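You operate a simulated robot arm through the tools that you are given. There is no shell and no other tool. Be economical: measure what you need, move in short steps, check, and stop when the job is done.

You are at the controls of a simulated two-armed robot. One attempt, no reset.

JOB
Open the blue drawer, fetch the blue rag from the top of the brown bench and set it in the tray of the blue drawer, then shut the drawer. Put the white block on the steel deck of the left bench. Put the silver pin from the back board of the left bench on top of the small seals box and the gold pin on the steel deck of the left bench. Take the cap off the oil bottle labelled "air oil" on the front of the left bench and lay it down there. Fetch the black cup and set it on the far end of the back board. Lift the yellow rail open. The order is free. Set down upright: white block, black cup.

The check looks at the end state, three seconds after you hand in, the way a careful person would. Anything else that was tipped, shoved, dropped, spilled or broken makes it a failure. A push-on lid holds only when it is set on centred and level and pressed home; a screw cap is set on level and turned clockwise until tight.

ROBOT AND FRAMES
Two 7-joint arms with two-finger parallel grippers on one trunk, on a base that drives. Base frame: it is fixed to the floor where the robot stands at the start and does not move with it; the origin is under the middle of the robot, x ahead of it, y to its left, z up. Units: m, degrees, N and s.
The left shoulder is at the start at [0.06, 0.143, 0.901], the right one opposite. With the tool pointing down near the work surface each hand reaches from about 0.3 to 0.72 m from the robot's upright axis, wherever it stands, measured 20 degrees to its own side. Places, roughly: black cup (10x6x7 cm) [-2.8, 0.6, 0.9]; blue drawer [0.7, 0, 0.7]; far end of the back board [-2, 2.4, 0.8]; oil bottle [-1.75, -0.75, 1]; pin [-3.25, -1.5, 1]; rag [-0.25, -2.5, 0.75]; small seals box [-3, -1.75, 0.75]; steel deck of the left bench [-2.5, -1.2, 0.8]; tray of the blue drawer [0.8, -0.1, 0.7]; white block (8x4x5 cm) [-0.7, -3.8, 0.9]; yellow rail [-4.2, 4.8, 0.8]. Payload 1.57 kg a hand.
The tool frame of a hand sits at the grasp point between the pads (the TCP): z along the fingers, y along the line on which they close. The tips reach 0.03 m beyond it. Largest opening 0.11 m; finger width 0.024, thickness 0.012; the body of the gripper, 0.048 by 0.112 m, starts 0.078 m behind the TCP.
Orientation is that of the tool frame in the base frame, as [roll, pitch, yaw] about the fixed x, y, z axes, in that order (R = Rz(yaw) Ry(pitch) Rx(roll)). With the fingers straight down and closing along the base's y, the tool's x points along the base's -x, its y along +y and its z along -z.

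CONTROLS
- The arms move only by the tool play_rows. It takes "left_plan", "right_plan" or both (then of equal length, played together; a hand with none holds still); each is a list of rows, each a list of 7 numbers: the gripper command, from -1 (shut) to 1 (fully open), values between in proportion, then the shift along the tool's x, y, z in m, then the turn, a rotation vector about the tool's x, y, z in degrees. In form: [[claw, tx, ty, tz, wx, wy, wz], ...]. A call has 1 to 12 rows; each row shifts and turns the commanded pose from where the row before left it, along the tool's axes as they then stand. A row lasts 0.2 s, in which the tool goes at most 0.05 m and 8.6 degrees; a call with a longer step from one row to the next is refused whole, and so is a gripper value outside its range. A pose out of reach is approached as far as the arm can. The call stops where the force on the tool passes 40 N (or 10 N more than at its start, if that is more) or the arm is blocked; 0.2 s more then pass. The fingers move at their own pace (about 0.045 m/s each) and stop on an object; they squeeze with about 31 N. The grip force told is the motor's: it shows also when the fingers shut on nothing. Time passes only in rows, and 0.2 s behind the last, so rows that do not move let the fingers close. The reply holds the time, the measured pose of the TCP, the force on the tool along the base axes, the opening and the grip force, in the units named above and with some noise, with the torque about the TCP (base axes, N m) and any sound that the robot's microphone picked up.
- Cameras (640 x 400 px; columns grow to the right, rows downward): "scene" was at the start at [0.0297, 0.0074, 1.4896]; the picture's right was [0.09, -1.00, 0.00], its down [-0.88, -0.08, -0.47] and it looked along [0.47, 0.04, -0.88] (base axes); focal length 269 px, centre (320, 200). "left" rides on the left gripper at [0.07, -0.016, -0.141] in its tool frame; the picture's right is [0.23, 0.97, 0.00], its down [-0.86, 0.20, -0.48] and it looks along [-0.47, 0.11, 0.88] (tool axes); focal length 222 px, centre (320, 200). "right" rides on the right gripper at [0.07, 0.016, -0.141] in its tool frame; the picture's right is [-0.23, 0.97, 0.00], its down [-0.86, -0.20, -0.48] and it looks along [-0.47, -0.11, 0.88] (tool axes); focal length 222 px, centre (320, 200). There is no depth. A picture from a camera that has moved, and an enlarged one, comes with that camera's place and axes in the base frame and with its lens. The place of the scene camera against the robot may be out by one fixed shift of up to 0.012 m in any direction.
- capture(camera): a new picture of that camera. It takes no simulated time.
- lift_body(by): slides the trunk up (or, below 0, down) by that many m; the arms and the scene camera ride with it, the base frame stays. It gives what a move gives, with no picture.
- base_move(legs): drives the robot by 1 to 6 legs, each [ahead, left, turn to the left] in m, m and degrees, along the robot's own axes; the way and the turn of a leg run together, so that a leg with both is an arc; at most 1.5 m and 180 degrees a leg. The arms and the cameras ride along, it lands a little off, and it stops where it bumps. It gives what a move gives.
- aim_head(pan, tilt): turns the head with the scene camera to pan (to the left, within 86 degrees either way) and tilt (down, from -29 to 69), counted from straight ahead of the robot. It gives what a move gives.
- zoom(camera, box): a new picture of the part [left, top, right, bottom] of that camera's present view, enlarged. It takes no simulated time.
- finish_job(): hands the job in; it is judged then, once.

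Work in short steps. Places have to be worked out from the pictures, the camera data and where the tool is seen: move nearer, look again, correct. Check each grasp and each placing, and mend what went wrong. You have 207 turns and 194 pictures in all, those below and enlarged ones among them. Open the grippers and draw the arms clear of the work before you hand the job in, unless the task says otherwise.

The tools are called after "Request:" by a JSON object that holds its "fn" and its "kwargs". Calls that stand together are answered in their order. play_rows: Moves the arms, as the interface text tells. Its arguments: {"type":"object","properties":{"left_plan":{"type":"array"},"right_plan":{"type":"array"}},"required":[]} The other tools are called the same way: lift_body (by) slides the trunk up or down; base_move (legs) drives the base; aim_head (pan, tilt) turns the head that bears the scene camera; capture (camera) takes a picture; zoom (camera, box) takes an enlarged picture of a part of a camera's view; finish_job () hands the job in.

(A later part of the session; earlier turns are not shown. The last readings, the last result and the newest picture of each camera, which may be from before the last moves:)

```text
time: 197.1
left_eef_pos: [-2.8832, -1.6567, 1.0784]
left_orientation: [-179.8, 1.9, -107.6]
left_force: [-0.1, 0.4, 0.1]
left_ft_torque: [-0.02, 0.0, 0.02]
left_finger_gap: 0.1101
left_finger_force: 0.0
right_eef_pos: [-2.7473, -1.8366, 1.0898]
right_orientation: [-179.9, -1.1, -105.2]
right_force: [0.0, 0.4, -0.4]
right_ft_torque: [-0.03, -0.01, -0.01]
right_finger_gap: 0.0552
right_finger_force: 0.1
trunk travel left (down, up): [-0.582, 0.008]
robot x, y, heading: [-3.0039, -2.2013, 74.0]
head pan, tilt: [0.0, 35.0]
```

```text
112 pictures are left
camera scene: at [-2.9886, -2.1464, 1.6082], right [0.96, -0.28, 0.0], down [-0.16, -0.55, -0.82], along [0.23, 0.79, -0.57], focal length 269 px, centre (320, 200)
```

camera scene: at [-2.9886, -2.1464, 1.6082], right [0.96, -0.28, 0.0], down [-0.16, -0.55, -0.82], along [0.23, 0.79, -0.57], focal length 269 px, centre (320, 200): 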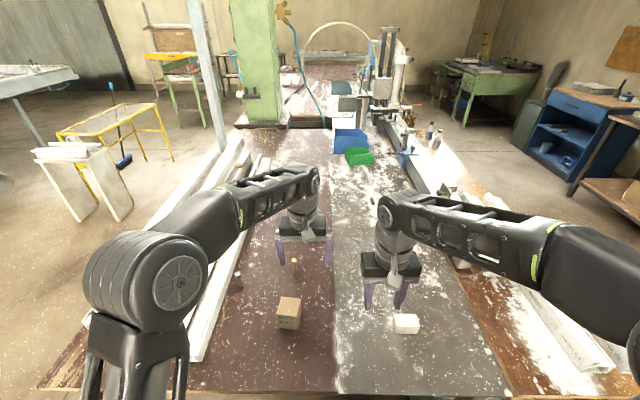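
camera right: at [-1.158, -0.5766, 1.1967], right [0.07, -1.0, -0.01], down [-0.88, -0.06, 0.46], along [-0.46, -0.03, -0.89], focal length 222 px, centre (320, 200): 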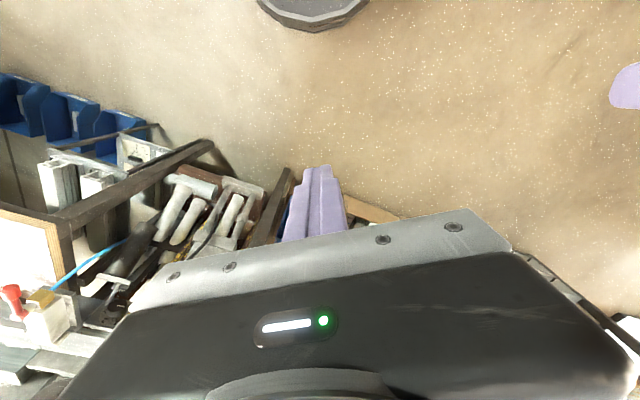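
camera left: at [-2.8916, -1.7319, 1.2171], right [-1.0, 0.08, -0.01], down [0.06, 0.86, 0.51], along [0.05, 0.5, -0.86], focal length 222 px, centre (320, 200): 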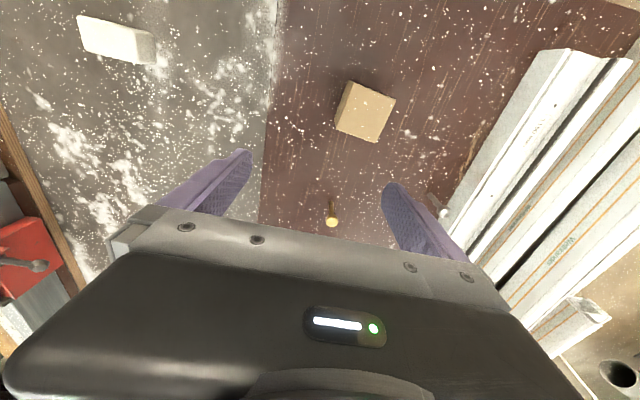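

Request:
{"fn": "zoom", "kwargs": {"camera": "scene", "box": [220, 240, 340, 340]}}

Request:
{"fn": "zoom", "kwargs": {"camera": "left", "box": [290, 70, 470, 250]}}

```text
4.00 times, centred on (280, 290) of scene
camera zoom: at [-2.9886, -2.1464, 1.6082], right [0.96, -0.28, 0.0], down [-0.16, -0.55, -0.82], along [0.23, 0.79, -0.57], focal length 1076 px, centre (480, -160)
```

zoom: 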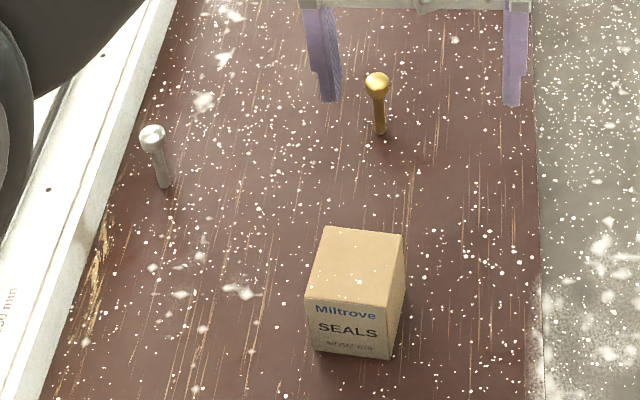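

```text
2.22 times, centred on (380, 160) of left
camera zoom: at [-2.8916, -1.7319, 1.2171], right [-1.0, 0.08, -0.01], down [0.06, 0.86, 0.51], along [0.05, 0.5, -0.86], focal length 494 px, centre (187, 289)
```

zoom: 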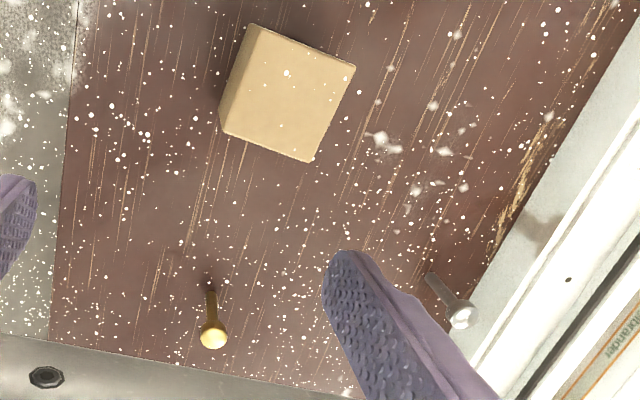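

Estimates: gold head [-2.889,-1.487,0.88], silver head [-3.088,-1.501,0.89], box top centre ≈[-2.94,-1.66,0.89], board ≈0.823. I close in a bit, move the left hand over the silver pin and turn it so the fingers close along the profile.

Request:
{"fn": "base_move", "kwargs": {"legs": [[0.06, 0, 0]]}}

Request:
{"fn": "play_rows", "kwargs": {"left_plan": [[0, -0.0034, 0.048, 0, 0, 0, 0], [0, -0.0034, 0.048, 0, 0, 0, 0], [0, -0.0034, 0.048, 0, 0, 0, 0], [0, -0.0034, 0.048, 0, 0, 0, 0], [0, -0.0034, 0.048, 0, 0, 0, 0]]}}

Request:
{"fn": "play_rows", "kwargs": {"left_plan": [[0, 0, 0, 0, 0, 0, -8.5], [0, 0, 0, 0, 0, 0, -8.5], [0, 0, 0, 0, 0, 0, -8.5], [0, 0, 0, 0, 0, 0, -8.5], [0, 0, 0, 0, 0, 0, -8.5], [0, 0, 0, 0, 0, 0, -8.5], [0, 0, 0, 0, 0, 0, -8.5], [0, 0, 0, 0, 0, 0, -8.5], [0, 0, 0, 0, 0, 0, -8.5], [0, 0, 0, 0, 0, 0, -8.5]]}}

Request:
{"fn": "capture", "kwargs": {"camera": "left"}}

Request:
{"fn": "capture", "kwargs": {"camera": "scene"}}

```text
time: 198.1
left_eef_pos: [-2.8668, -1.5966, 1.0772]
left_orientation: [-179.8, 1.9, -107.5]
left_force: [0.2, 1.2, -0.3]
left_ft_torque: [-0.04, 0.04, 0.0]
left_finger_gap: 0.11
left_finger_force: 0.1
right_eef_pos: [-2.7301, -1.7777, 1.0896]
right_orientation: [-179.9, -1.2, -105.0]
right_force: [0.2, -0.6, -0.3]
right_ft_torque: [-0.03, -0.03, 0.01]
right_finger_gap: 0.0551
right_finger_force: 0.0
trunk travel left (down, up): [-0.582, 0.008]
robot x, y, heading: [-2.9796, -2.1469, 73.9]
head pan, tilt: [0.0, 35.0]
```

```text
time: 199.3
left_eef_pos: [-3.0897, -1.5086, 1.0769]
left_orientation: [-179.8, 2.0, -107.6]
left_force: [-0.6, 0.4, 0.7]
left_ft_torque: [-0.01, -0.04, 0.0]
left_finger_gap: 0.055
left_finger_force: 0.0
right_eef_pos: [-2.7312, -1.7795, 1.0901]
right_orientation: [-179.8, -1.2, -105.2]
right_force: [-0.2, 0.4, 0.0]
right_ft_torque: [-0.01, -0.02, 0.01]
right_finger_gap: 0.055
right_finger_force: 0.0
trunk travel left (down, up): [-0.582, 0.008]
robot x, y, heading: [-2.9831, -2.1418, 74.1]
head pan, tilt: [0.0, 35.0]
```

```text
time: 201.5
left_eef_pos: [-3.0904, -1.5084, 1.0781]
left_orientation: [-178.0, 0.0, -22.4]
left_force: [-0.4, 0.4, -0.2]
left_ft_torque: [0.01, -0.01, -0.01]
left_finger_gap: 0.0549
left_finger_force: 0.0
right_eef_pos: [-2.7304, -1.7784, 1.0894]
right_orientation: [-179.9, -1.0, -105.0]
right_force: [0.5, -0.7, 0.5]
right_ft_torque: [0.0, 0.04, -0.02]
right_finger_gap: 0.0548
right_finger_force: 0.0
trunk travel left (down, up): [-0.582, 0.008]
robot x, y, heading: [-2.9826, -2.1436, 73.9]
head pan, tilt: [0.0, 35.0]
```

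```text
109 pictures are left
camera left: at [-3.0219, -1.5251, 1.22], right [-0.16, -0.99, -0.03], down [-0.87, 0.13, 0.47], along [-0.46, 0.11, -0.88], focal length 222 px, centre (320, 200)
```

left: 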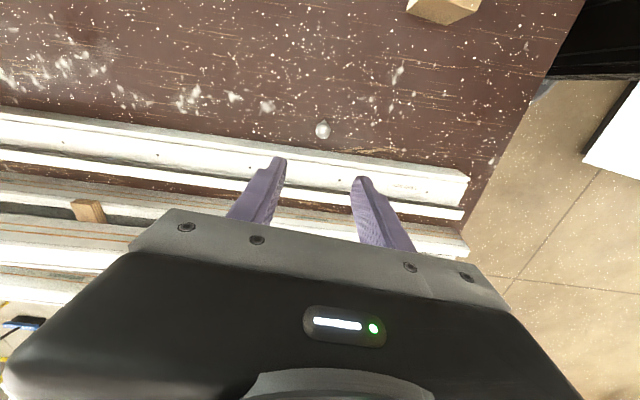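

```text
108 pictures are left
camera scene: at [-2.9707, -2.0885, 1.6082], right [0.96, -0.28, 0.0], down [-0.16, -0.55, -0.82], along [0.23, 0.79, -0.57], focal length 269 px, centre (320, 200)
```

scene: 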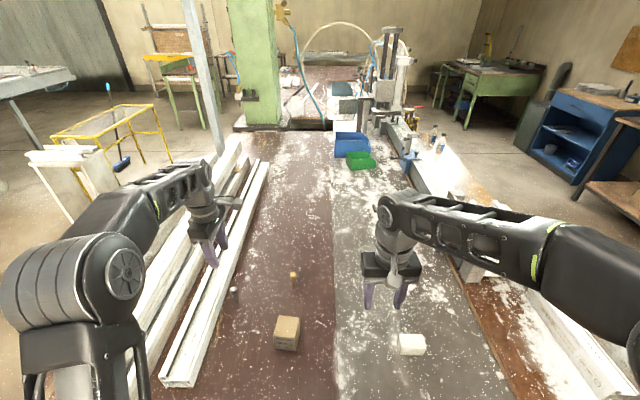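

Silver pin refined to (-3.082,-1.506). I correct and descend to just above, then look.

Request:
{"fn": "play_rows", "kwargs": {"left_plan": [[0, 0.0066, -0.005, 0.03, -2, 0, 0], [0, 0, 0, 0.04, 0, 0, 0], [0, 0, 0, 0.04, 0, 0, 0], [0, 0, 0, 0.04, 0, 0, 0], [0, 0, 0, 0, 0, 0, 0]]}}

Request:
{"fn": "capture", "kwargs": {"camera": "left"}}

Request:
{"fn": "zoom", "kwargs": {"camera": "scene", "box": [150, 200, 350, 370]}}

```text
time: 202.7
left_eef_pos: [-3.0827, -1.5066, 0.9288]
left_orientation: [180.0, 0.0, -22.5]
left_force: [-0.3, -0.5, -0.3]
left_ft_torque: [0.04, -0.01, 0.0]
left_finger_gap: 0.0548
left_finger_force: 0.0
right_eef_pos: [-2.7306, -1.7785, 1.0905]
right_orientation: [-179.9, -1.1, -105.1]
right_force: [-0.2, 0.4, 0.2]
right_ft_torque: [0.03, 0.01, 0.0]
right_finger_gap: 0.0549
right_finger_force: 0.0
trunk travel left (down, up): [-0.582, 0.008]
robot x, y, heading: [-2.9786, -2.1458, 74.2]
head pan, tilt: [0.0, 35.0]
```

```text
107 pictures are left
camera left: at [-3.0131, -1.5179, 1.0694], right [-0.16, -0.99, 0.0], down [-0.87, 0.14, 0.48], along [-0.47, 0.08, -0.88], focal length 222 px, centre (320, 200)
```

left: 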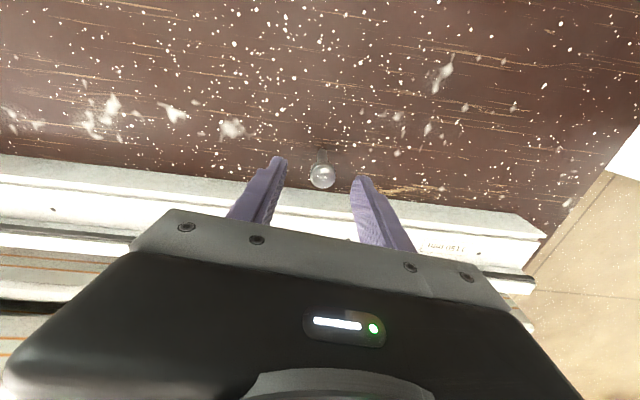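

```text
2.35 times, centred on (250, 285) of scene
camera zoom: at [-2.9706, -2.0888, 1.6082], right [0.96, -0.28, 0.0], down [-0.16, -0.55, -0.82], along [0.23, 0.79, -0.57], focal length 633 px, centre (485, 0)
```

zoom: 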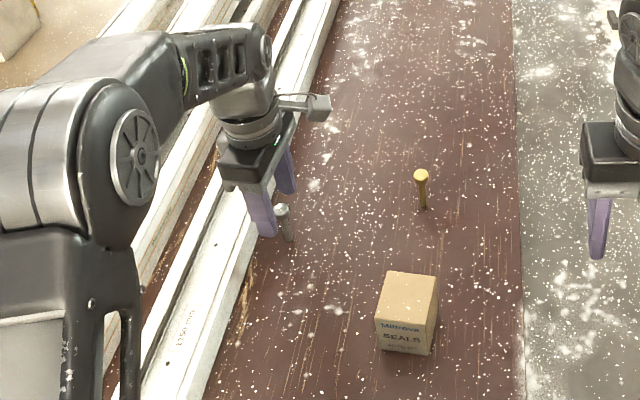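

Pin centred. I descend to the shank and close.

Request:
{"fn": "play_rows", "kwargs": {"left_plan": [[0, 0.003, 0, 0.025, 0, 0, 0], [0, 0, 0, 0.025, 0, 0, 0], [0, 0, 0, 0.016, 0, 0, 0], [0, 0, 0, 0, 0, 0, 0], [-1, 0, 0, 0, 0, 0, 0], [-1, 0, 0, 0, 0, 0, 0], [-1, 0, 0, 0, 0, 0, 0], [-1, 0, 0, 0, 0, 0, 0]]}}

Request:
{"fn": "capture", "kwargs": {"camera": "left"}}

```text
time: 203.7
left_eef_pos: [-3.0802, -1.5032, 0.8698]
left_orientation: [-179.3, 0.1, -22.4]
left_force: [-0.1, -7.9, 27.9]
left_ft_torque: [-1.38, 0.23, 0.07]
left_finger_gap: 0.0621
left_finger_force: 3.3
right_eef_pos: [-2.7302, -1.7811, 1.0907]
right_orientation: [-180.0, -1.0, -105.2]
right_force: [0.1, 0.5, 0.3]
right_ft_torque: [-0.03, 0.0, 0.02]
right_finger_gap: 0.0547
right_finger_force: 0.0
trunk travel left (down, up): [-0.582, 0.008]
robot x, y, heading: [-2.9847, -2.1479, 74.0]
head pan, tilt: [0.0, 35.0]
stopped in row 4 (left hand): the force on the tool passed its limit at 46 N (the readings are from after the stop); the commanded pose is now the measured one
```

```text
105 pictures are left
camera left: at [-3.0102, -1.5171, 1.0117], right [-0.16, -0.99, -0.01], down [-0.87, 0.14, 0.48], along [-0.47, 0.09, -0.88], focal length 222 px, centre (320, 200)
```

left: 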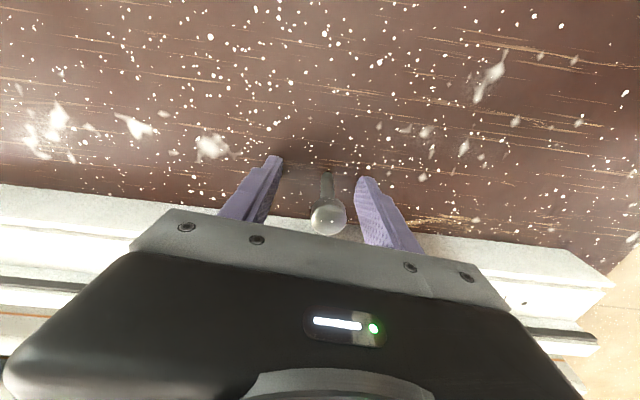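

The tips touched the board (board ≈0.84). I raise 8 mm and close on the shank.

Request:
{"fn": "play_rows", "kwargs": {"left_plan": [[0, 0, 0, -0.008, 0, 0, 0], [-1, 0, 0, 0, 0, 0, 0], [-1, 0, 0, 0, 0, 0, 0], [-1, 0, 0, 0, 0, 0, 0], [-1, 0, 0, 0, 0, 0, 0]]}}

Request:
{"fn": "capture", "kwargs": {"camera": "left"}}

```text
time: 204.8
left_eef_pos: [-3.0804, -1.5035, 0.8748]
left_orientation: [-179.5, 0.1, -22.6]
left_force: [0.6, -0.4, -0.1]
left_ft_torque: [-0.05, -0.01, 0.0]
left_finger_gap: 0.0194
left_finger_force: 29.6
right_eef_pos: [-2.7314, -1.7781, 1.0884]
right_orientation: [-179.8, -1.1, -105.1]
right_force: [-0.1, -1.1, -0.6]
right_ft_torque: [0.01, 0.02, 0.01]
right_finger_gap: 0.0548
right_finger_force: 0.0
trunk travel left (down, up): [-0.582, 0.008]
robot x, y, heading: [-2.9783, -2.1476, 74.3]
head pan, tilt: [0.0, 35.0]
```

```text
104 pictures are left
camera left: at [-3.0106, -1.5163, 1.0152], right [-0.16, -0.99, -0.01], down [-0.87, 0.14, 0.48], along [-0.47, 0.09, -0.88], focal length 222 px, centre (320, 200)
```

left: 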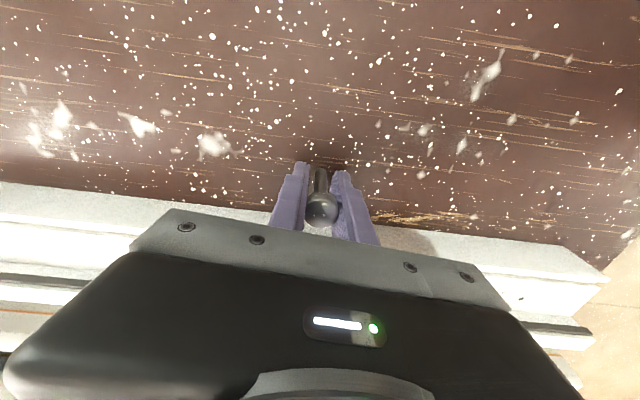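

Gripped at the head (19 mm). I lift and look.

Request:
{"fn": "play_rows", "kwargs": {"left_plan": [[-1, 0, 0, -0.02, 0, 0, 0], [-1, 0, 0, -0.03, 0, 0, 0], [-1, 0, 0, -0.04, 0, 0, 0], [-1, 0, 0, -0.04, 0, 0, 0]]}}

Request:
{"fn": "zoom", "kwargs": {"camera": "left", "box": [220, 120, 420, 245]}}

Request:
{"fn": "zoom", "kwargs": {"camera": "scene", "box": [150, 170, 350, 340]}}

```text
time: 205.8
left_eef_pos: [-3.0811, -1.5032, 1.0028]
left_orientation: [-179.5, 0.1, -22.5]
left_force: [-0.5, -0.6, -1.3]
left_ft_torque: [-0.03, -0.02, 0.02]
left_finger_gap: 0.0193
left_finger_force: 30.9
right_eef_pos: [-2.7315, -1.7788, 1.0901]
right_orientation: [-179.9, -1.1, -105.1]
right_force: [0.4, 0.1, -0.6]
right_ft_torque: [0.02, -0.01, 0.0]
right_finger_gap: 0.055
right_finger_force: 0.1
trunk travel left (down, up): [-0.582, 0.008]
robot x, y, heading: [-2.9818, -2.1457, 74.1]
head pan, tilt: [0.0, 35.0]
```

```text
3.20 times, centred on (320, 182) of left
camera zoom: at [-3.0119, -1.5176, 1.1442], right [-0.16, -0.99, -0.01], down [-0.87, 0.14, 0.48], along [-0.47, 0.09, -0.88], focal length 711 px, centre (320, 256)
```

zoom: 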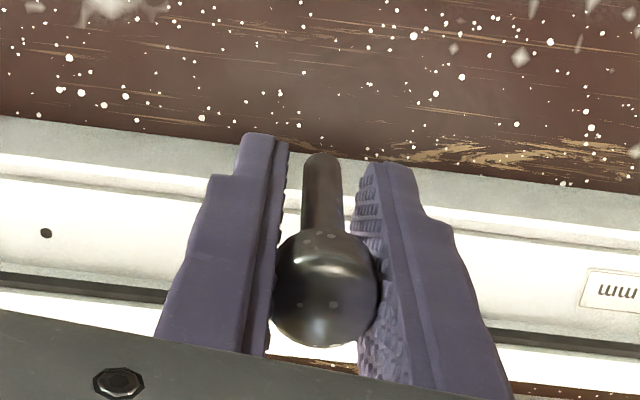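

```text
2.35 times, centred on (250, 255) of scene
camera zoom: at [-2.9709, -2.0891, 1.6081], right [0.96, -0.28, 0.0], down [-0.16, -0.55, -0.82], along [0.23, 0.79, -0.57], focal length 633 px, centre (485, 71)
```

zoom: 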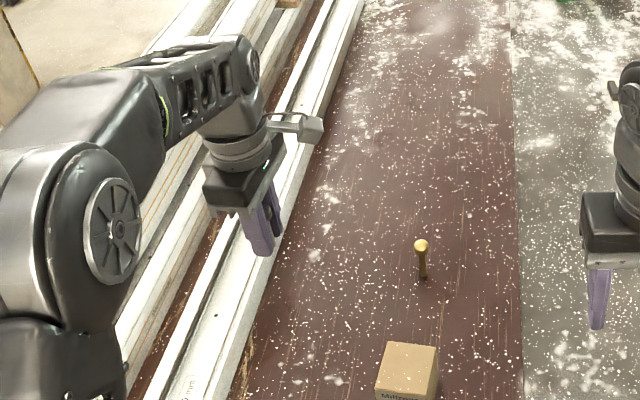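

The pin hangs vertically by its head, bottom ≈ TCP−0.035. I carry it over the seals box top centre (≈[-2.943,-1.676]).

Request:
{"fn": "play_rows", "kwargs": {"left_plan": [[-1, 0.0388, 0.0214, 0, 0, 0, 0], [-1, 0.0388, 0.0214, 0, 0, 0, 0], [-1, 0.0388, 0.0214, 0, 0, 0, 0], [-1, 0.0388, 0.0214, 0, 0, 0, 0], [-1, 0.0388, 0.0214, 0, 0, 0, 0], [-1, 0, 0, 0, 0, 0, 0]]}}

Request:
{"fn": "capture", "kwargs": {"camera": "left"}}

Request:
{"fn": "aim_head", "kwargs": {"pan": 0, "tilt": 50}}

Request:
{"fn": "zoom", "kwargs": {"camera": "scene", "box": [220, 170, 380, 290]}}

```text
time: 207.2
left_eef_pos: [-2.9451, -1.6768, 1.0033]
left_orientation: [-179.5, 0.1, -22.5]
left_force: [-0.4, -0.1, 0.0]
left_ft_torque: [0.0, 0.01, -0.03]
left_finger_gap: 0.0193
left_finger_force: 31.0
right_eef_pos: [-2.7307, -1.7777, 1.0888]
right_orientation: [-179.9, -1.1, -105.1]
right_force: [0.1, -0.7, -0.5]
right_ft_torque: [-0.03, -0.01, -0.06]
right_finger_gap: 0.0551
right_finger_force: 0.1
trunk travel left (down, up): [-0.582, 0.008]
robot x, y, heading: [-2.9827, -2.1467, 74.0]
head pan, tilt: [0.0, 35.0]
```

```text
101 pictures are left
camera left: at [-2.8745, -1.6909, 1.1446], right [-0.16, -0.99, -0.01], down [-0.87, 0.14, 0.48], along [-0.47, 0.09, -0.88], focal length 222 px, centre (320, 200)
```

left: 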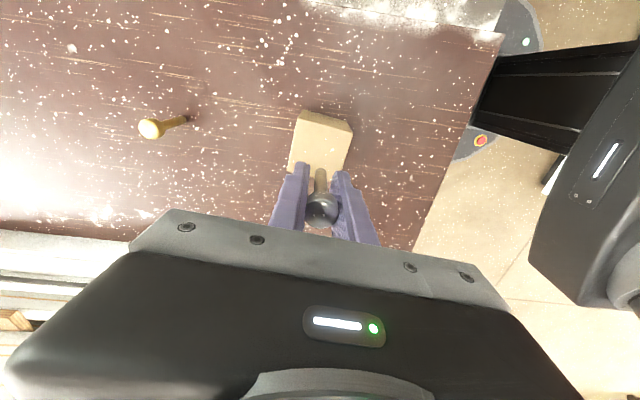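

```text
time: 208.0
left_eef_pos: [-2.9437, -1.6781, 1.004]
left_orientation: [-179.6, 0.2, -22.5]
left_force: [0.2, -0.4, -0.3]
left_ft_torque: [0.0, 0.05, 0.01]
left_finger_gap: 0.0196
left_finger_force: 31.4
right_eef_pos: [-2.7301, -1.7782, 1.0891]
right_orientation: [-180.0, -1.1, -105.1]
right_force: [-0.6, 0.4, -0.2]
right_ft_torque: [0.0, -0.01, 0.0]
right_finger_gap: 0.0551
right_finger_force: 0.0
trunk travel left (down, up): [-0.582, 0.008]
robot x, y, heading: [-2.9799, -2.1457, 73.9]
head pan, tilt: [0.0, 50.0]
```

```text
3.33 times, centred on (300, 230) of scene
camera zoom: at [-2.9739, -2.0991, 1.5865], right [0.96, -0.28, 0.0], down [-0.21, -0.74, -0.64], along [0.18, 0.62, -0.77], focal length 897 px, centre (387, 100)
```

zoom: 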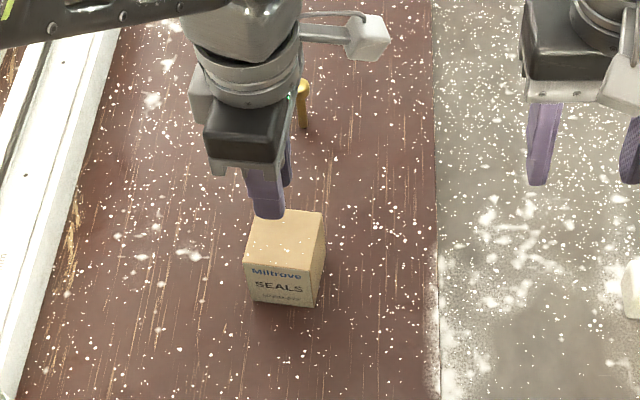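

Centre agrees (-2.943,-1.680). I lower to just above the box top.

Request:
{"fn": "play_rows", "kwargs": {"left_plan": [[-1, 0, 0, 0.025, 0, 0, 0], [-1, 0, 0, 0.02, 0, 0, 0], [-1, 0, 0, 0.008, 0, 0, 0], [-1, 0, 0, 0.003, 0, 0, 0], [-1, 0, 0, 0, 0, 0, 0]]}}

Request:
{"fn": "zoom", "kwargs": {"camera": "left", "box": [220, 110, 420, 235]}}

Request:
{"fn": "zoom", "kwargs": {"camera": "scene", "box": [260, 210, 340, 280]}}

```text
time: 209.2
left_eef_pos: [-2.9436, -1.6771, 0.9474]
left_orientation: [-179.5, 0.2, -22.5]
left_force: [0.2, 0.1, -0.5]
left_ft_torque: [0.02, -0.02, -0.02]
left_finger_gap: 0.0192
left_finger_force: 31.1
right_eef_pos: [-2.7313, -1.7772, 1.0895]
right_orientation: [-179.9, -1.0, -105.1]
right_force: [0.4, 0.0, 0.2]
right_ft_torque: [0.02, 0.01, 0.0]
right_finger_gap: 0.055
right_finger_force: 0.0
trunk travel left (down, up): [-0.582, 0.008]
robot x, y, heading: [-2.9837, -2.1468, 74.1]
head pan, tilt: [0.0, 50.0]
```

```text
3.20 times, centred on (320, 172) of left
camera zoom: at [-2.8736, -1.69, 1.0877], right [-0.16, -0.99, -0.01], down [-0.87, 0.14, 0.48], along [-0.47, 0.09, -0.88], focal length 711 px, centre (320, 288)
```

zoom: 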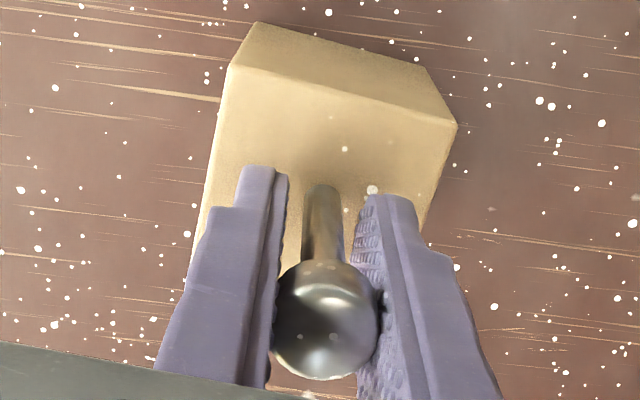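

```text
5.71 times, centred on (300, 245) of scene
camera zoom: at [-2.9738, -2.0992, 1.5864], right [0.96, -0.28, 0.0], down [-0.21, -0.74, -0.64], along [0.18, 0.62, -0.77], focal length 1537 px, centre (434, -57)
```

zoom: 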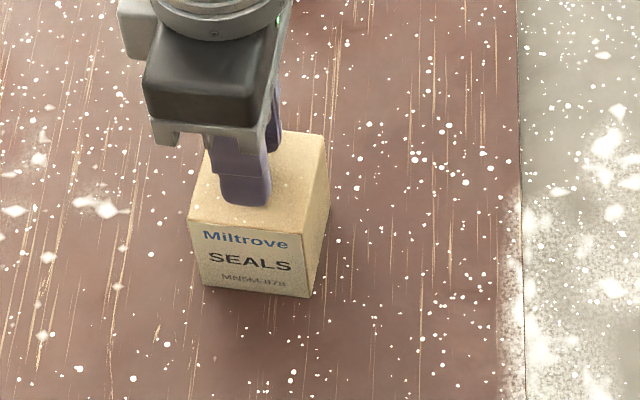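

Pin is centred over the box top. I lower by millimetres to touch.

Request:
{"fn": "play_rows", "kwargs": {"left_plan": [[-1, 0, 0, 0.003, 0, 0, 0], [-1, 0, 0, 0.002, 0, 0, 0], [-1, 0, 0, 0, 0, 0, 0]]}}

Request:
{"fn": "play_rows", "kwargs": {"left_plan": [[-1, 0, 0, 0.002, 0, 0, 0], [-1, 0, 0, 0, 0, 0, 0]]}}

Request:
{"fn": "play_rows", "kwargs": {"left_plan": [[-1, 0, 0, 0.002, 0, 0, 0], [-1, 0, 0, 0, 0, 0, 0]]}}

```text
time: 210.0
left_eef_pos: [-2.9426, -1.6778, 0.9444]
left_orientation: [-179.2, 0.1, -22.5]
left_force: [-1.8, 1.2, 20.2]
left_ft_torque: [-0.01, 0.01, 0.01]
left_finger_gap: 0.0194
left_finger_force: 31.0
right_eef_pos: [-2.731, -1.7792, 1.0908]
right_orientation: [-180.0, -1.0, -105.1]
right_force: [-0.3, -0.3, 0.3]
right_ft_torque: [-0.01, 0.0, -0.05]
right_finger_gap: 0.0551
right_finger_force: 0.0
trunk travel left (down, up): [-0.582, 0.008]
robot x, y, heading: [-2.9818, -2.1471, 74.2]
head pan, tilt: [0.0, 50.0]
```

```text
time: 210.6
left_eef_pos: [-2.9422, -1.6778, 0.9421]
left_orientation: [-179.2, 0.1, -22.4]
left_force: [-2.9, 1.8, 35.9]
left_ft_torque: [0.04, -0.01, 0.03]
left_finger_gap: 0.0194
left_finger_force: 31.4
right_eef_pos: [-2.7316, -1.78, 1.0901]
right_orientation: [-179.9, -1.0, -105.1]
right_force: [0.3, -0.1, 0.0]
right_ft_torque: [0.0, -0.01, 0.02]
right_finger_gap: 0.055
right_finger_force: 0.0
trunk travel left (down, up): [-0.582, 0.008]
robot x, y, heading: [-2.9858, -2.143, 74.0]
head pan, tilt: [0.0, 50.0]
```

```text
time: 211.0
left_eef_pos: [-2.9414, -1.6769, 0.9419]
left_orientation: [-179.0, 0.0, -22.5]
left_force: [-4.5, -5.7, 23.4]
left_ft_torque: [-0.21, 0.14, 0.01]
left_finger_gap: 0.0194
left_finger_force: 30.8
right_eef_pos: [-2.7313, -1.7805, 1.0898]
right_orientation: [-179.9, -1.1, -105.1]
right_force: [0.7, -0.2, 0.5]
right_ft_torque: [0.02, -0.02, -0.03]
right_finger_gap: 0.055
right_finger_force: 0.1
trunk travel left (down, up): [-0.582, 0.008]
robot x, y, heading: [-2.9873, -2.1464, 73.9]
head pan, tilt: [0.0, 50.0]
stopped in row 1 (left hand): the force on the tool passed its limit at 48 N (the readings are from after the stop); the commanded pose is now the measured one
```

Touching; I ease the load, then open slowly and hold to see it stand.

Request:
{"fn": "play_rows", "kwargs": {"left_plan": [[-1, 0, 0, -0.0028, -0.5, 0, 0], [-1, 0, 0, 0, 0, 0, 0]]}}

Request:
{"fn": "zoom", "kwargs": {"camera": "left", "box": [220, 110, 420, 235]}}

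```text
time: 211.6
left_eef_pos: [-2.9412, -1.6761, 0.9442]
left_orientation: [-179.7, 0.1, -22.5]
left_force: [0.4, -0.8, -0.7]
left_ft_torque: [0.0, 0.03, -0.01]
left_finger_gap: 0.0195
left_finger_force: 30.9
right_eef_pos: [-2.7318, -1.778, 1.0887]
right_orientation: [-179.9, -1.1, -105.1]
right_force: [0.0, 0.2, 0.7]
right_ft_torque: [0.0, -0.01, -0.02]
right_finger_gap: 0.0548
right_finger_force: 0.1
trunk travel left (down, up): [-0.582, 0.008]
robot x, y, heading: [-2.9829, -2.1444, 74.2]
head pan, tilt: [0.0, 50.0]
```

```text
3.20 times, centred on (320, 172) of left
camera zoom: at [-2.8716, -1.6883, 1.0843], right [-0.16, -0.99, 0.0], down [-0.87, 0.14, 0.48], along [-0.47, 0.08, -0.88], focal length 711 px, centre (320, 288)
```

zoom: 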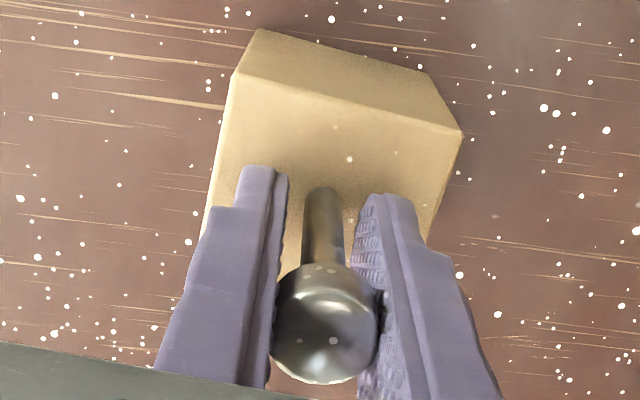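

Force zero, pin nearly touching. I lower 1 mm and open in small increments.

Request:
{"fn": "play_rows", "kwargs": {"left_plan": [[-1, 0, 0, 0.001, 0, 0, 0], [-0.64, 0, 0, 0, 0, 0, 0], [-0.58, 0, 0, 0, 0, 0, 0], [-0.5, 0, 0, 0, 0, 0, 0], [-0.4, 0, 0, 0, 0, 0, 0], [-0.2, 0, 0, 0, 0, 0, 0], [0.1, 0, 0, 0, 0, 0, 0], [0.1, 0, 0, 0, 0, 0, 0]]}}

Request:
{"fn": "zoom", "kwargs": {"camera": "left", "box": [220, 110, 420, 235]}}

```text
time: 213.4
left_eef_pos: [-2.9412, -1.6764, 0.9439]
left_orientation: [-179.7, 0.2, -22.4]
left_force: [-0.3, 0.0, -0.2]
left_ft_torque: [0.01, 0.03, 0.0]
left_finger_gap: 0.0607
left_finger_force: 0.2
right_eef_pos: [-2.7316, -1.7787, 1.0903]
right_orientation: [-179.9, -1.1, -105.2]
right_force: [-0.4, -0.9, -0.1]
right_ft_torque: [0.0, -0.01, -0.02]
right_finger_gap: 0.0552
right_finger_force: 0.0
trunk travel left (down, up): [-0.582, 0.008]
robot x, y, heading: [-2.9803, -2.1463, 74.0]
head pan, tilt: [0.0, 50.0]
```

```text
3.20 times, centred on (320, 172) of left
camera zoom: at [-2.8717, -1.6882, 1.0838], right [-0.16, -0.99, -0.01], down [-0.87, 0.14, 0.48], along [-0.47, 0.08, -0.88], focal length 711 px, centre (320, 288)
```

zoom: 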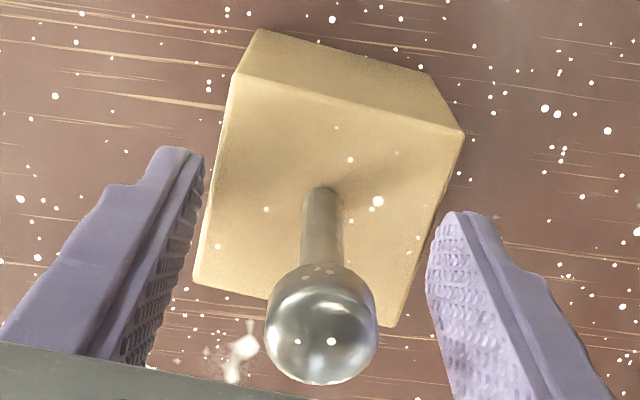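

The silver pin stands upright on the seals box. I lift the hand straight up and go over the gold pin.

Request:
{"fn": "play_rows", "kwargs": {"left_plan": [[0.1, 0, 0, -0.02, 0, 0, 0], [0.1, 0, 0, -0.04, 0, 0, 0], [0.1, 0, 0, -0.04, 0, 0, 0], [0.1, 0, 0, -0.03, 0, 0, 0], [0.1, -0.005, -0.039, 0, 0, 0, 0], [0.1, -0.005, -0.039, 0, 0, 0, 0], [0.1, -0.005, -0.039, 0, 0, 0, 0], [0.1, -0.005, -0.039, 0, 0, 0, 0], [0.1, -0.005, -0.039, 0, 0, 0, 0], [0.1, 0, 0, 0, 0, 0, 0]]}}

Request:
{"fn": "capture", "kwargs": {"camera": "left"}}

```text
time: 215.6
left_eef_pos: [-2.9013, -1.5233, 1.0732]
left_orientation: [-179.7, 0.1, -22.5]
left_force: [-0.3, -0.5, 0.3]
left_ft_torque: [0.0, 0.02, -0.01]
left_finger_gap: 0.0605
left_finger_force: 0.1
left hand out of reach, approached as far as the arm can: row 9
right_eef_pos: [-2.7299, -1.7785, 1.0896]
right_orientation: [-179.9, -1.0, -105.1]
right_force: [0.3, 0.6, -0.2]
right_ft_torque: [-0.01, -0.01, -0.01]
right_finger_gap: 0.055
right_finger_force: 0.0
trunk travel left (down, up): [-0.582, 0.008]
robot x, y, heading: [-2.9832, -2.1448, 73.7]
head pan, tilt: [0.0, 50.0]
```

```text
95 pictures are left
camera left: at [-2.8309, -1.5357, 1.2142], right [-0.16, -0.99, 0.0], down [-0.87, 0.14, 0.48], along [-0.47, 0.08, -0.88], focal length 222 px, centre (320, 200)
```

left: 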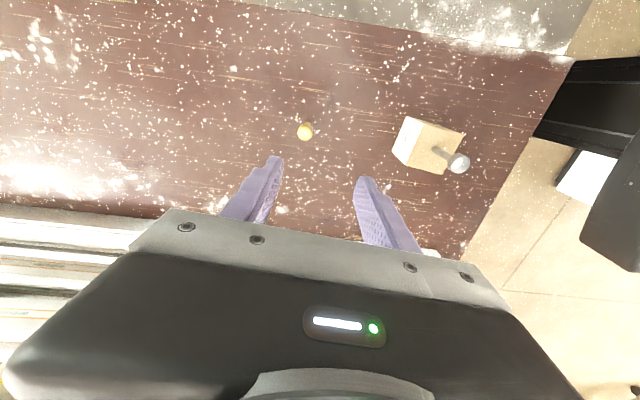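

Silver pin still stands. Gold pin at (-2.889,-1.504). I descend toward it.

Request:
{"fn": "play_rows", "kwargs": {"left_plan": [[0, 0, 0, 0.045, 0, 0, 0], [0, 0.002, -0.011, 0.04, 0, 0, 0], [0, 0.002, -0.011, 0.04, 0, 0, 0], [0, 0, 0, 0.02, 0, 0, 0], [0, 0, 0, 0, 0, 0, 0]]}}

Request:
{"fn": "capture", "kwargs": {"camera": "left"}}

```text
time: 216.8
left_eef_pos: [-2.8898, -1.5039, 0.9277]
left_orientation: [-179.7, 0.1, -22.5]
left_force: [-0.9, 0.4, 0.2]
left_ft_torque: [-0.02, -0.02, -0.02]
left_finger_gap: 0.055
left_finger_force: 0.1
right_eef_pos: [-2.7303, -1.7781, 1.0887]
right_orientation: [-179.9, -1.1, -105.0]
right_force: [0.5, -0.7, 0.0]
right_ft_torque: [-0.02, 0.01, 0.0]
right_finger_gap: 0.0547
right_finger_force: 0.0
trunk travel left (down, up): [-0.582, 0.008]
robot x, y, heading: [-2.9798, -2.1493, 74.0]
head pan, tilt: [0.0, 50.0]
```

```text
94 pictures are left
camera left: at [-2.8191, -1.5158, 1.0698], right [-0.16, -0.99, -0.01], down [-0.87, 0.14, 0.48], along [-0.47, 0.08, -0.88], focal length 222 px, centre (320, 200)
```

left: 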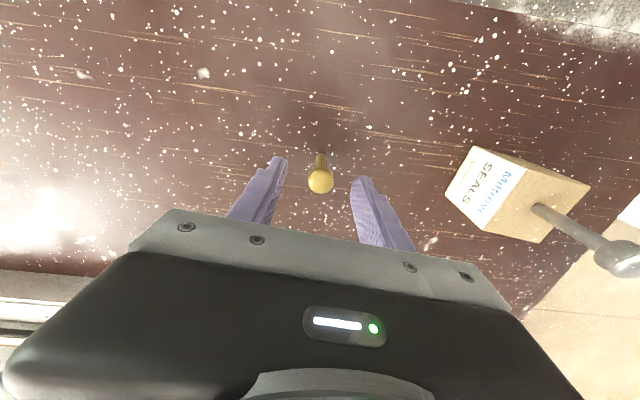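

Centred on the gold pin; descend, close, lift.

Request:
{"fn": "play_rows", "kwargs": {"left_plan": [[0, 0, 0, 0.025, 0, 0, 0], [0, 0, 0, 0.02, 0, 0, 0], [0, 0, 0, 0.008, 0, 0, 0], [-1, 0, 0, 0, 0, 0, 0], [-1, 0, 0, 0, 0, 0, 0], [-1, 0, 0, 0, 0, 0, 0], [-1, 0, 0, 0, 0, 0, 0]]}}

Request:
{"fn": "play_rows", "kwargs": {"left_plan": [[-1, 0, 0, -0.02, 0, 0, 0], [-1, 0, 0, -0.04, 0, 0, 0], [-1, 0, 0, -0.04, 0, 0, 0], [-1, 0, 0, -0.03, 0, 0, 0]]}}

Request:
{"fn": "zoom", "kwargs": {"camera": "left", "box": [220, 110, 420, 235]}}

```text
time: 218.4
left_eef_pos: [-2.8878, -1.5022, 0.8755]
left_orientation: [-179.7, 0.0, -22.5]
left_force: [-0.2, 0.1, 0.6]
left_ft_torque: [0.04, 0.0, 0.02]
left_finger_gap: 0.0194
left_finger_force: 30.7
right_eef_pos: [-2.7308, -1.7776, 1.0889]
right_orientation: [-179.9, -1.1, -105.1]
right_force: [0.2, -0.2, -0.9]
right_ft_torque: [0.0, -0.01, -0.01]
right_finger_gap: 0.0549
right_finger_force: 0.0
trunk travel left (down, up): [-0.582, 0.008]
robot x, y, heading: [-2.9847, -2.1426, 74.1]
head pan, tilt: [0.0, 50.0]
```

```text
time: 219.4
left_eef_pos: [-2.8895, -1.5034, 1.0075]
left_orientation: [-179.6, 0.0, -22.5]
left_force: [0.5, -0.3, -1.0]
left_ft_torque: [0.02, -0.01, 0.04]
left_finger_gap: 0.0195
left_finger_force: 31.7
right_eef_pos: [-2.7299, -1.7793, 1.0895]
right_orientation: [-179.9, -1.2, -105.1]
right_force: [-0.4, 0.8, 0.2]
right_ft_torque: [0.0, 0.01, 0.0]
right_finger_gap: 0.0551
right_finger_force: 0.0
trunk travel left (down, up): [-0.582, 0.008]
robot x, y, heading: [-2.9809, -2.1462, 74.0]
head pan, tilt: [0.0, 50.0]
```

```text
3.20 times, centred on (320, 172) of left
camera zoom: at [-2.8188, -1.5159, 1.1485], right [-0.16, -0.99, -0.01], down [-0.87, 0.14, 0.48], along [-0.47, 0.08, -0.88], focal length 711 px, centre (320, 288)
```

zoom: 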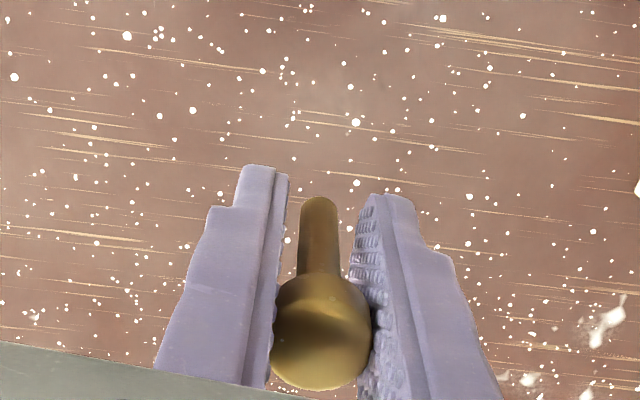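

Gold pin held. I move the right hand out of the way and carry the pin over the deck at about (-2.70,-1.61).

Request:
{"fn": "play_rows", "kwargs": {"right_plan": [[0, 0.01, -0.04, 0, 0, 0, 0], [0, 0.01, -0.04, 0, 0, 0, 0], [0, 0.01, -0.04, 0, 0, 0, 0], [0, 0, -0.03, 0, 0, 0, 0], [0, 0, 0, 0, 0, 0, 0], [0, 0, 0, 0, 0, 0, 0]], "left_plan": [[-1, 0.0432, 0.0048, 0, 0, 0, 0], [-1, 0.0432, 0.0048, 0, 0, 0, 0], [-1, 0.0432, 0.0048, 0, 0, 0, 0], [-1, 0.0432, 0.0048, 0, 0, 0, 0], [-1, 0.0432, 0.0048, 0, 0, 0, 0], [-1, 0, 0, 0, 0, 0, 0]]}}

Request:
{"fn": "capture", "kwargs": {"camera": "left"}}

Request:
{"fn": "capture", "kwargs": {"camera": "scene"}}

```text
time: 220.8
left_eef_pos: [-2.7093, -1.6038, 1.005]
left_orientation: [-179.5, 0.0, -22.4]
left_force: [-0.6, 0.0, -0.8]
left_ft_torque: [0.05, -0.04, 0.02]
left_finger_gap: 0.0193
left_finger_force: 30.8
left hand out of reach, approached as far as the arm can: row 5
right_eef_pos: [-2.5931, -1.8463, 1.0901]
right_orientation: [-179.9, -1.1, -105.1]
right_force: [0.1, 0.8, -0.3]
right_ft_torque: [0.01, 0.01, -0.02]
right_finger_gap: 0.055
right_finger_force: 0.1
trunk travel left (down, up): [-0.582, 0.008]
robot x, y, heading: [-2.9817, -2.1453, 74.0]
head pan, tilt: [0.0, 50.0]
```

```text
92 pictures are left
camera left: at [-2.6395, -1.6166, 1.1467], right [-0.16, -0.99, -0.01], down [-0.87, 0.14, 0.48], along [-0.47, 0.09, -0.88], focal length 222 px, centre (320, 200)
```

left: 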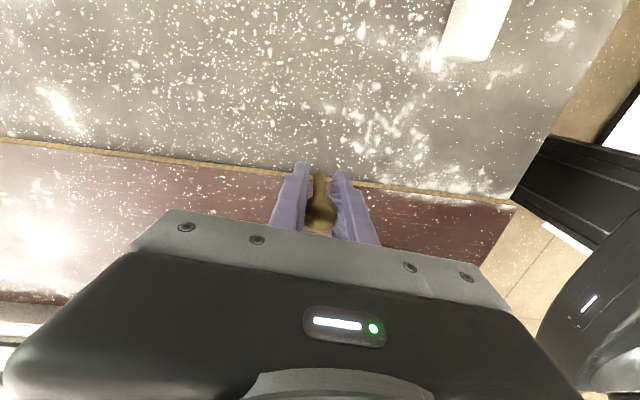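

```text
91 pictures are left
camera scene: at [-2.9737, -2.0991, 1.5864], right [0.96, -0.28, 0.0], down [-0.21, -0.74, -0.64], along [0.18, 0.62, -0.77], focal length 269 px, centre (320, 200)
```

scene: 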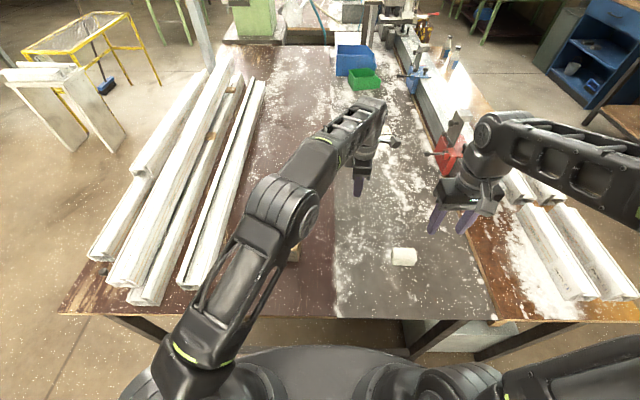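

The left arm passes over the seals box, so lowering here risks the silver pin. I retract and raise the hand slightly, then shift the base right before placing.

Request:
{"fn": "play_rows", "kwargs": {"left_plan": [[-1, 0, 0.03, -0.02, 0, 0, 0], [-1, 0, 0.03, -0.02, 0, 0, 0], [-1, 0, 0.03, 0, 0, 0, 0]]}}

Request:
{"fn": "base_move", "kwargs": {"legs": [[0, -0.4, 0]]}}

Request:
{"fn": "capture", "kwargs": {"camera": "scene"}}

```text
time: 221.6
left_eef_pos: [-2.744, -1.6894, 1.047]
left_orientation: [-179.7, 0.1, -22.5]
left_force: [0.9, -0.1, -0.8]
left_ft_torque: [0.01, -0.02, 0.0]
left_finger_gap: 0.0195
left_finger_force: 31.1
right_eef_pos: [-2.594, -1.8469, 1.0915]
right_orientation: [-179.9, -1.0, -105.1]
right_force: [0.9, -0.5, -0.5]
right_ft_torque: [0.02, -0.02, -0.02]
right_finger_gap: 0.0553
right_finger_force: 0.1
trunk travel left (down, up): [-0.582, 0.008]
robot x, y, heading: [-2.983, -2.1497, 73.9]
head pan, tilt: [0.0, 50.0]
```

```text
time: 224.1
left_eef_pos: [-2.3618, -1.7984, 1.0461]
left_orientation: [-179.6, 0.0, -22.1]
left_force: [0.6, -0.9, 0.3]
left_ft_torque: [0.02, 0.0, -0.01]
left_finger_gap: 0.0193
left_finger_force: 31.1
right_eef_pos: [-2.2106, -1.9532, 1.0898]
right_orientation: [-179.9, -1.1, -104.6]
right_force: [0.0, 0.1, 0.2]
right_ft_torque: [0.03, 0.01, 0.01]
right_finger_gap: 0.0552
right_finger_force: 0.1
trunk travel left (down, up): [-0.582, 0.008]
robot x, y, heading: [-2.5983, -2.2535, 74.5]
head pan, tilt: [0.0, 50.0]
```

```text
90 pictures are left
camera scene: at [-2.5885, -2.2096, 1.5864], right [0.96, -0.27, 0.0], down [-0.21, -0.74, -0.64], along [0.17, 0.62, -0.77], focal length 269 px, centre (320, 200)
```

scene: 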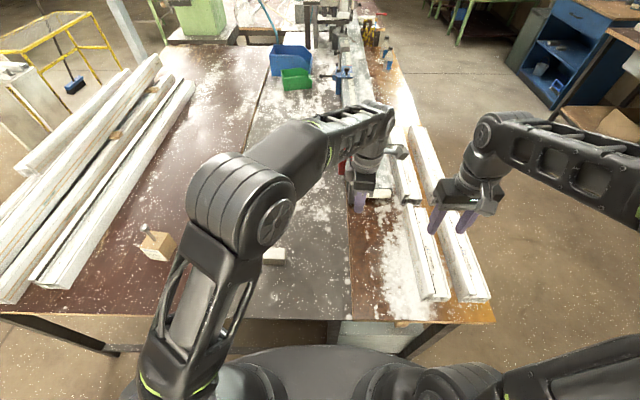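

From here the deck reaches to f≈-1.8, so only a modest shift is needed. I move the hand to about (-2.49,-1.64) and check.

Request:
{"fn": "play_rows", "kwargs": {"left_plan": [[-1, -0.0355, -0.02, 0, 0, 0, 0], [-1, -0.0355, -0.02, 0, 0, 0, 0], [-1, -0.0355, -0.02, 0, 0, 0, 0], [-1, -0.0355, -0.02, 0, 0, 0, 0], [-1, -0.0355, -0.02, 0, 0, 0, 0], [-1, 0, 0, 0.04, 0, 0, 0], [-1, 0, 0, 0, 0, 0, 0]]}}

Request:
{"fn": "capture", "kwargs": {"camera": "left"}}

Request:
{"fn": "capture", "kwargs": {"camera": "scene"}}

```text
time: 225.7
left_eef_pos: [-2.4889, -1.6384, 1.0064]
left_orientation: [-179.7, 0.1, -22.1]
left_force: [0.1, 0.3, -0.6]
left_ft_torque: [-0.01, -0.02, 0.02]
left_finger_gap: 0.0191
left_finger_force: 30.9
right_eef_pos: [-2.2114, -1.9523, 1.09]
right_orientation: [-179.9, -1.0, -104.7]
right_force: [0.4, 1.2, 0.1]
right_ft_torque: [-0.01, -0.02, -0.01]
right_finger_gap: 0.055
right_finger_force: 0.1
trunk travel left (down, up): [-0.582, 0.008]
robot x, y, heading: [-2.5988, -2.2562, 74.3]
head pan, tilt: [0.0, 50.0]
```

```text
89 pictures are left
camera left: at [-2.4191, -1.6498, 1.1474], right [-0.16, -0.99, -0.01], down [-0.87, 0.13, 0.48], along [-0.47, 0.08, -0.88], focal length 222 px, centre (320, 200)
```

left: 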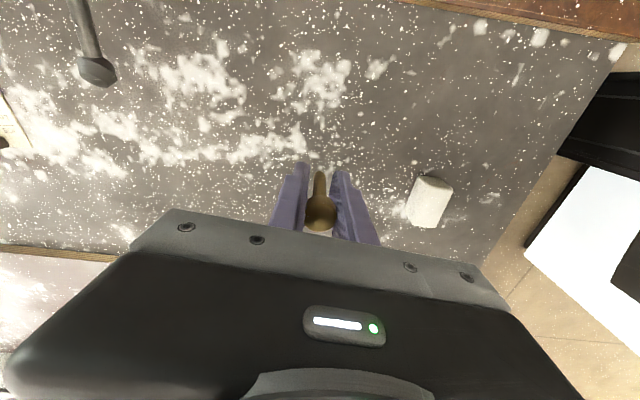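

```text
88 pictures are left
camera scene: at [-2.5896, -2.2092, 1.5864], right [0.96, -0.27, 0.0], down [-0.21, -0.74, -0.64], along [0.17, 0.62, -0.77], focal length 269 px, centre (320, 200)
```

scene: 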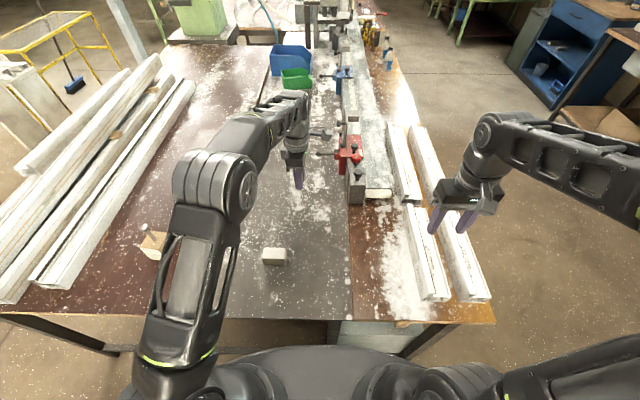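

Spot is clear deck. I descend in stages, watching the elbow near the seals box.

Request:
{"fn": "play_rows", "kwargs": {"left_plan": [[-1, 0, 0, 0.04, 0, 0, 0], [-1, 0, 0, 0.04, 0, 0, 0], [-1, 0, 0, 0, 0, 0, 0]]}}

Request:
{"fn": "capture", "kwargs": {"camera": "scene"}}

```text
time: 226.5
left_eef_pos: [-2.488, -1.6386, 0.9268]
left_orientation: [-179.7, 0.1, -22.2]
left_force: [-0.3, -0.8, -0.8]
left_ft_torque: [0.01, -0.02, 0.01]
left_finger_gap: 0.0194
left_finger_force: 30.7
right_eef_pos: [-2.2109, -1.9537, 1.0897]
right_orientation: [-179.8, -1.1, -104.7]
right_force: [0.2, 0.1, -0.1]
right_ft_torque: [-0.02, -0.05, -0.01]
right_finger_gap: 0.055
right_finger_force: 0.0
trunk travel left (down, up): [-0.582, 0.008]
robot x, y, heading: [-2.5947, -2.2585, 74.3]
head pan, tilt: [0.0, 50.0]
```

```text
87 pictures are left
camera scene: at [-2.5894, -2.2094, 1.5865], right [0.96, -0.27, 0.0], down [-0.21, -0.74, -0.64], along [0.17, 0.62, -0.77], focal length 269 px, centre (320, 200)
```

scene: 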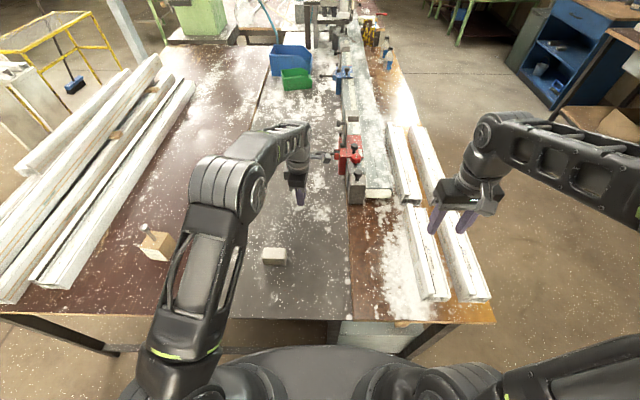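

Elbow moves away from the box. I continue to just above the deck.

Request:
{"fn": "play_rows", "kwargs": {"left_plan": [[-1, 0, 0, 0.03, 0, 0, 0], [-1, 0, 0, 0.03, 0, 0, 0], [-1, 0, 0, 0.008, 0, 0, 0], [-1, 0, 0, 0, 0, 0, 0]]}}

Request:
{"fn": "zoom", "kwargs": {"camera": "left", "box": [220, 110, 420, 235]}}

```text
time: 227.5
left_eef_pos: [-2.4888, -1.6355, 0.8584]
left_orientation: [-179.7, 0.1, -22.1]
left_force: [0.0, -0.4, -0.7]
left_ft_torque: [-0.02, -0.02, 0.01]
left_finger_gap: 0.019
left_finger_force: 31.1
right_eef_pos: [-2.2112, -1.9527, 1.0897]
right_orientation: [-179.9, -1.1, -104.7]
right_force: [-0.3, 0.1, -0.6]
right_ft_torque: [-0.03, -0.01, 0.03]
right_finger_gap: 0.0548
right_finger_force: 0.1
trunk travel left (down, up): [-0.582, 0.008]
robot x, y, heading: [-2.5997, -2.2562, 74.1]
head pan, tilt: [0.0, 50.0]
```

```text
3.20 times, centred on (320, 172) of left
camera zoom: at [-2.4181, -1.6485, 1.0], right [-0.16, -0.99, -0.01], down [-0.87, 0.13, 0.48], along [-0.47, 0.08, -0.88], focal length 711 px, centre (320, 288)
```

zoom: 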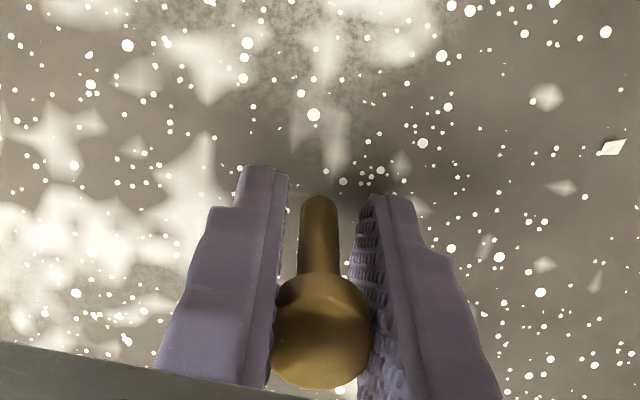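

Request:
{"fn": "play_rows", "kwargs": {"left_plan": [[-1, 0, 0, 0.003, 0, 0, 0], [-1, 0, 0, 0, 0, 0, 0]]}}

```text
time: 228.1
left_eef_pos: [-2.4873, -1.6374, 0.8555]
left_orientation: [-179.8, 0.1, -22.1]
left_force: [-0.1, 0.1, -0.1]
left_ft_torque: [0.01, -0.01, -0.02]
left_finger_gap: 0.0191
left_finger_force: 30.5
right_eef_pos: [-2.2114, -1.9526, 1.089]
right_orientation: [-179.9, -1.1, -104.7]
right_force: [0.2, 0.1, 0.0]
right_ft_torque: [-0.02, -0.01, 0.01]
right_finger_gap: 0.0548
right_finger_force: 0.1
trunk travel left (down, up): [-0.582, 0.008]
robot x, y, heading: [-2.5986, -2.254, 74.5]
head pan, tilt: [0.0, 50.0]
```

No contact yet; another 3 mm.

Request:
{"fn": "play_rows", "kwargs": {"left_plan": [[-1, 0, 0, 0.003, 0, 0, 0], [-1, 0, 0, 0, 0, 0, 0]]}}

```text
time: 228.7
left_eef_pos: [-2.4873, -1.6369, 0.8551]
left_orientation: [-179.5, 0.1, -22.1]
left_force: [-1.7, -0.9, 14.1]
left_ft_torque: [-0.04, 0.09, 0.01]
left_finger_gap: 0.0193
left_finger_force: 30.9
right_eef_pos: [-2.2104, -1.9546, 1.091]
right_orientation: [-179.9, -1.1, -104.7]
right_force: [-0.1, 0.5, 0.1]
right_ft_torque: [-0.05, 0.0, 0.02]
right_finger_gap: 0.0549
right_finger_force: 0.1
trunk travel left (down, up): [-0.582, 0.008]
robot x, y, heading: [-2.5986, -2.2528, 74.3]
head pan, tilt: [0.0, 50.0]
```

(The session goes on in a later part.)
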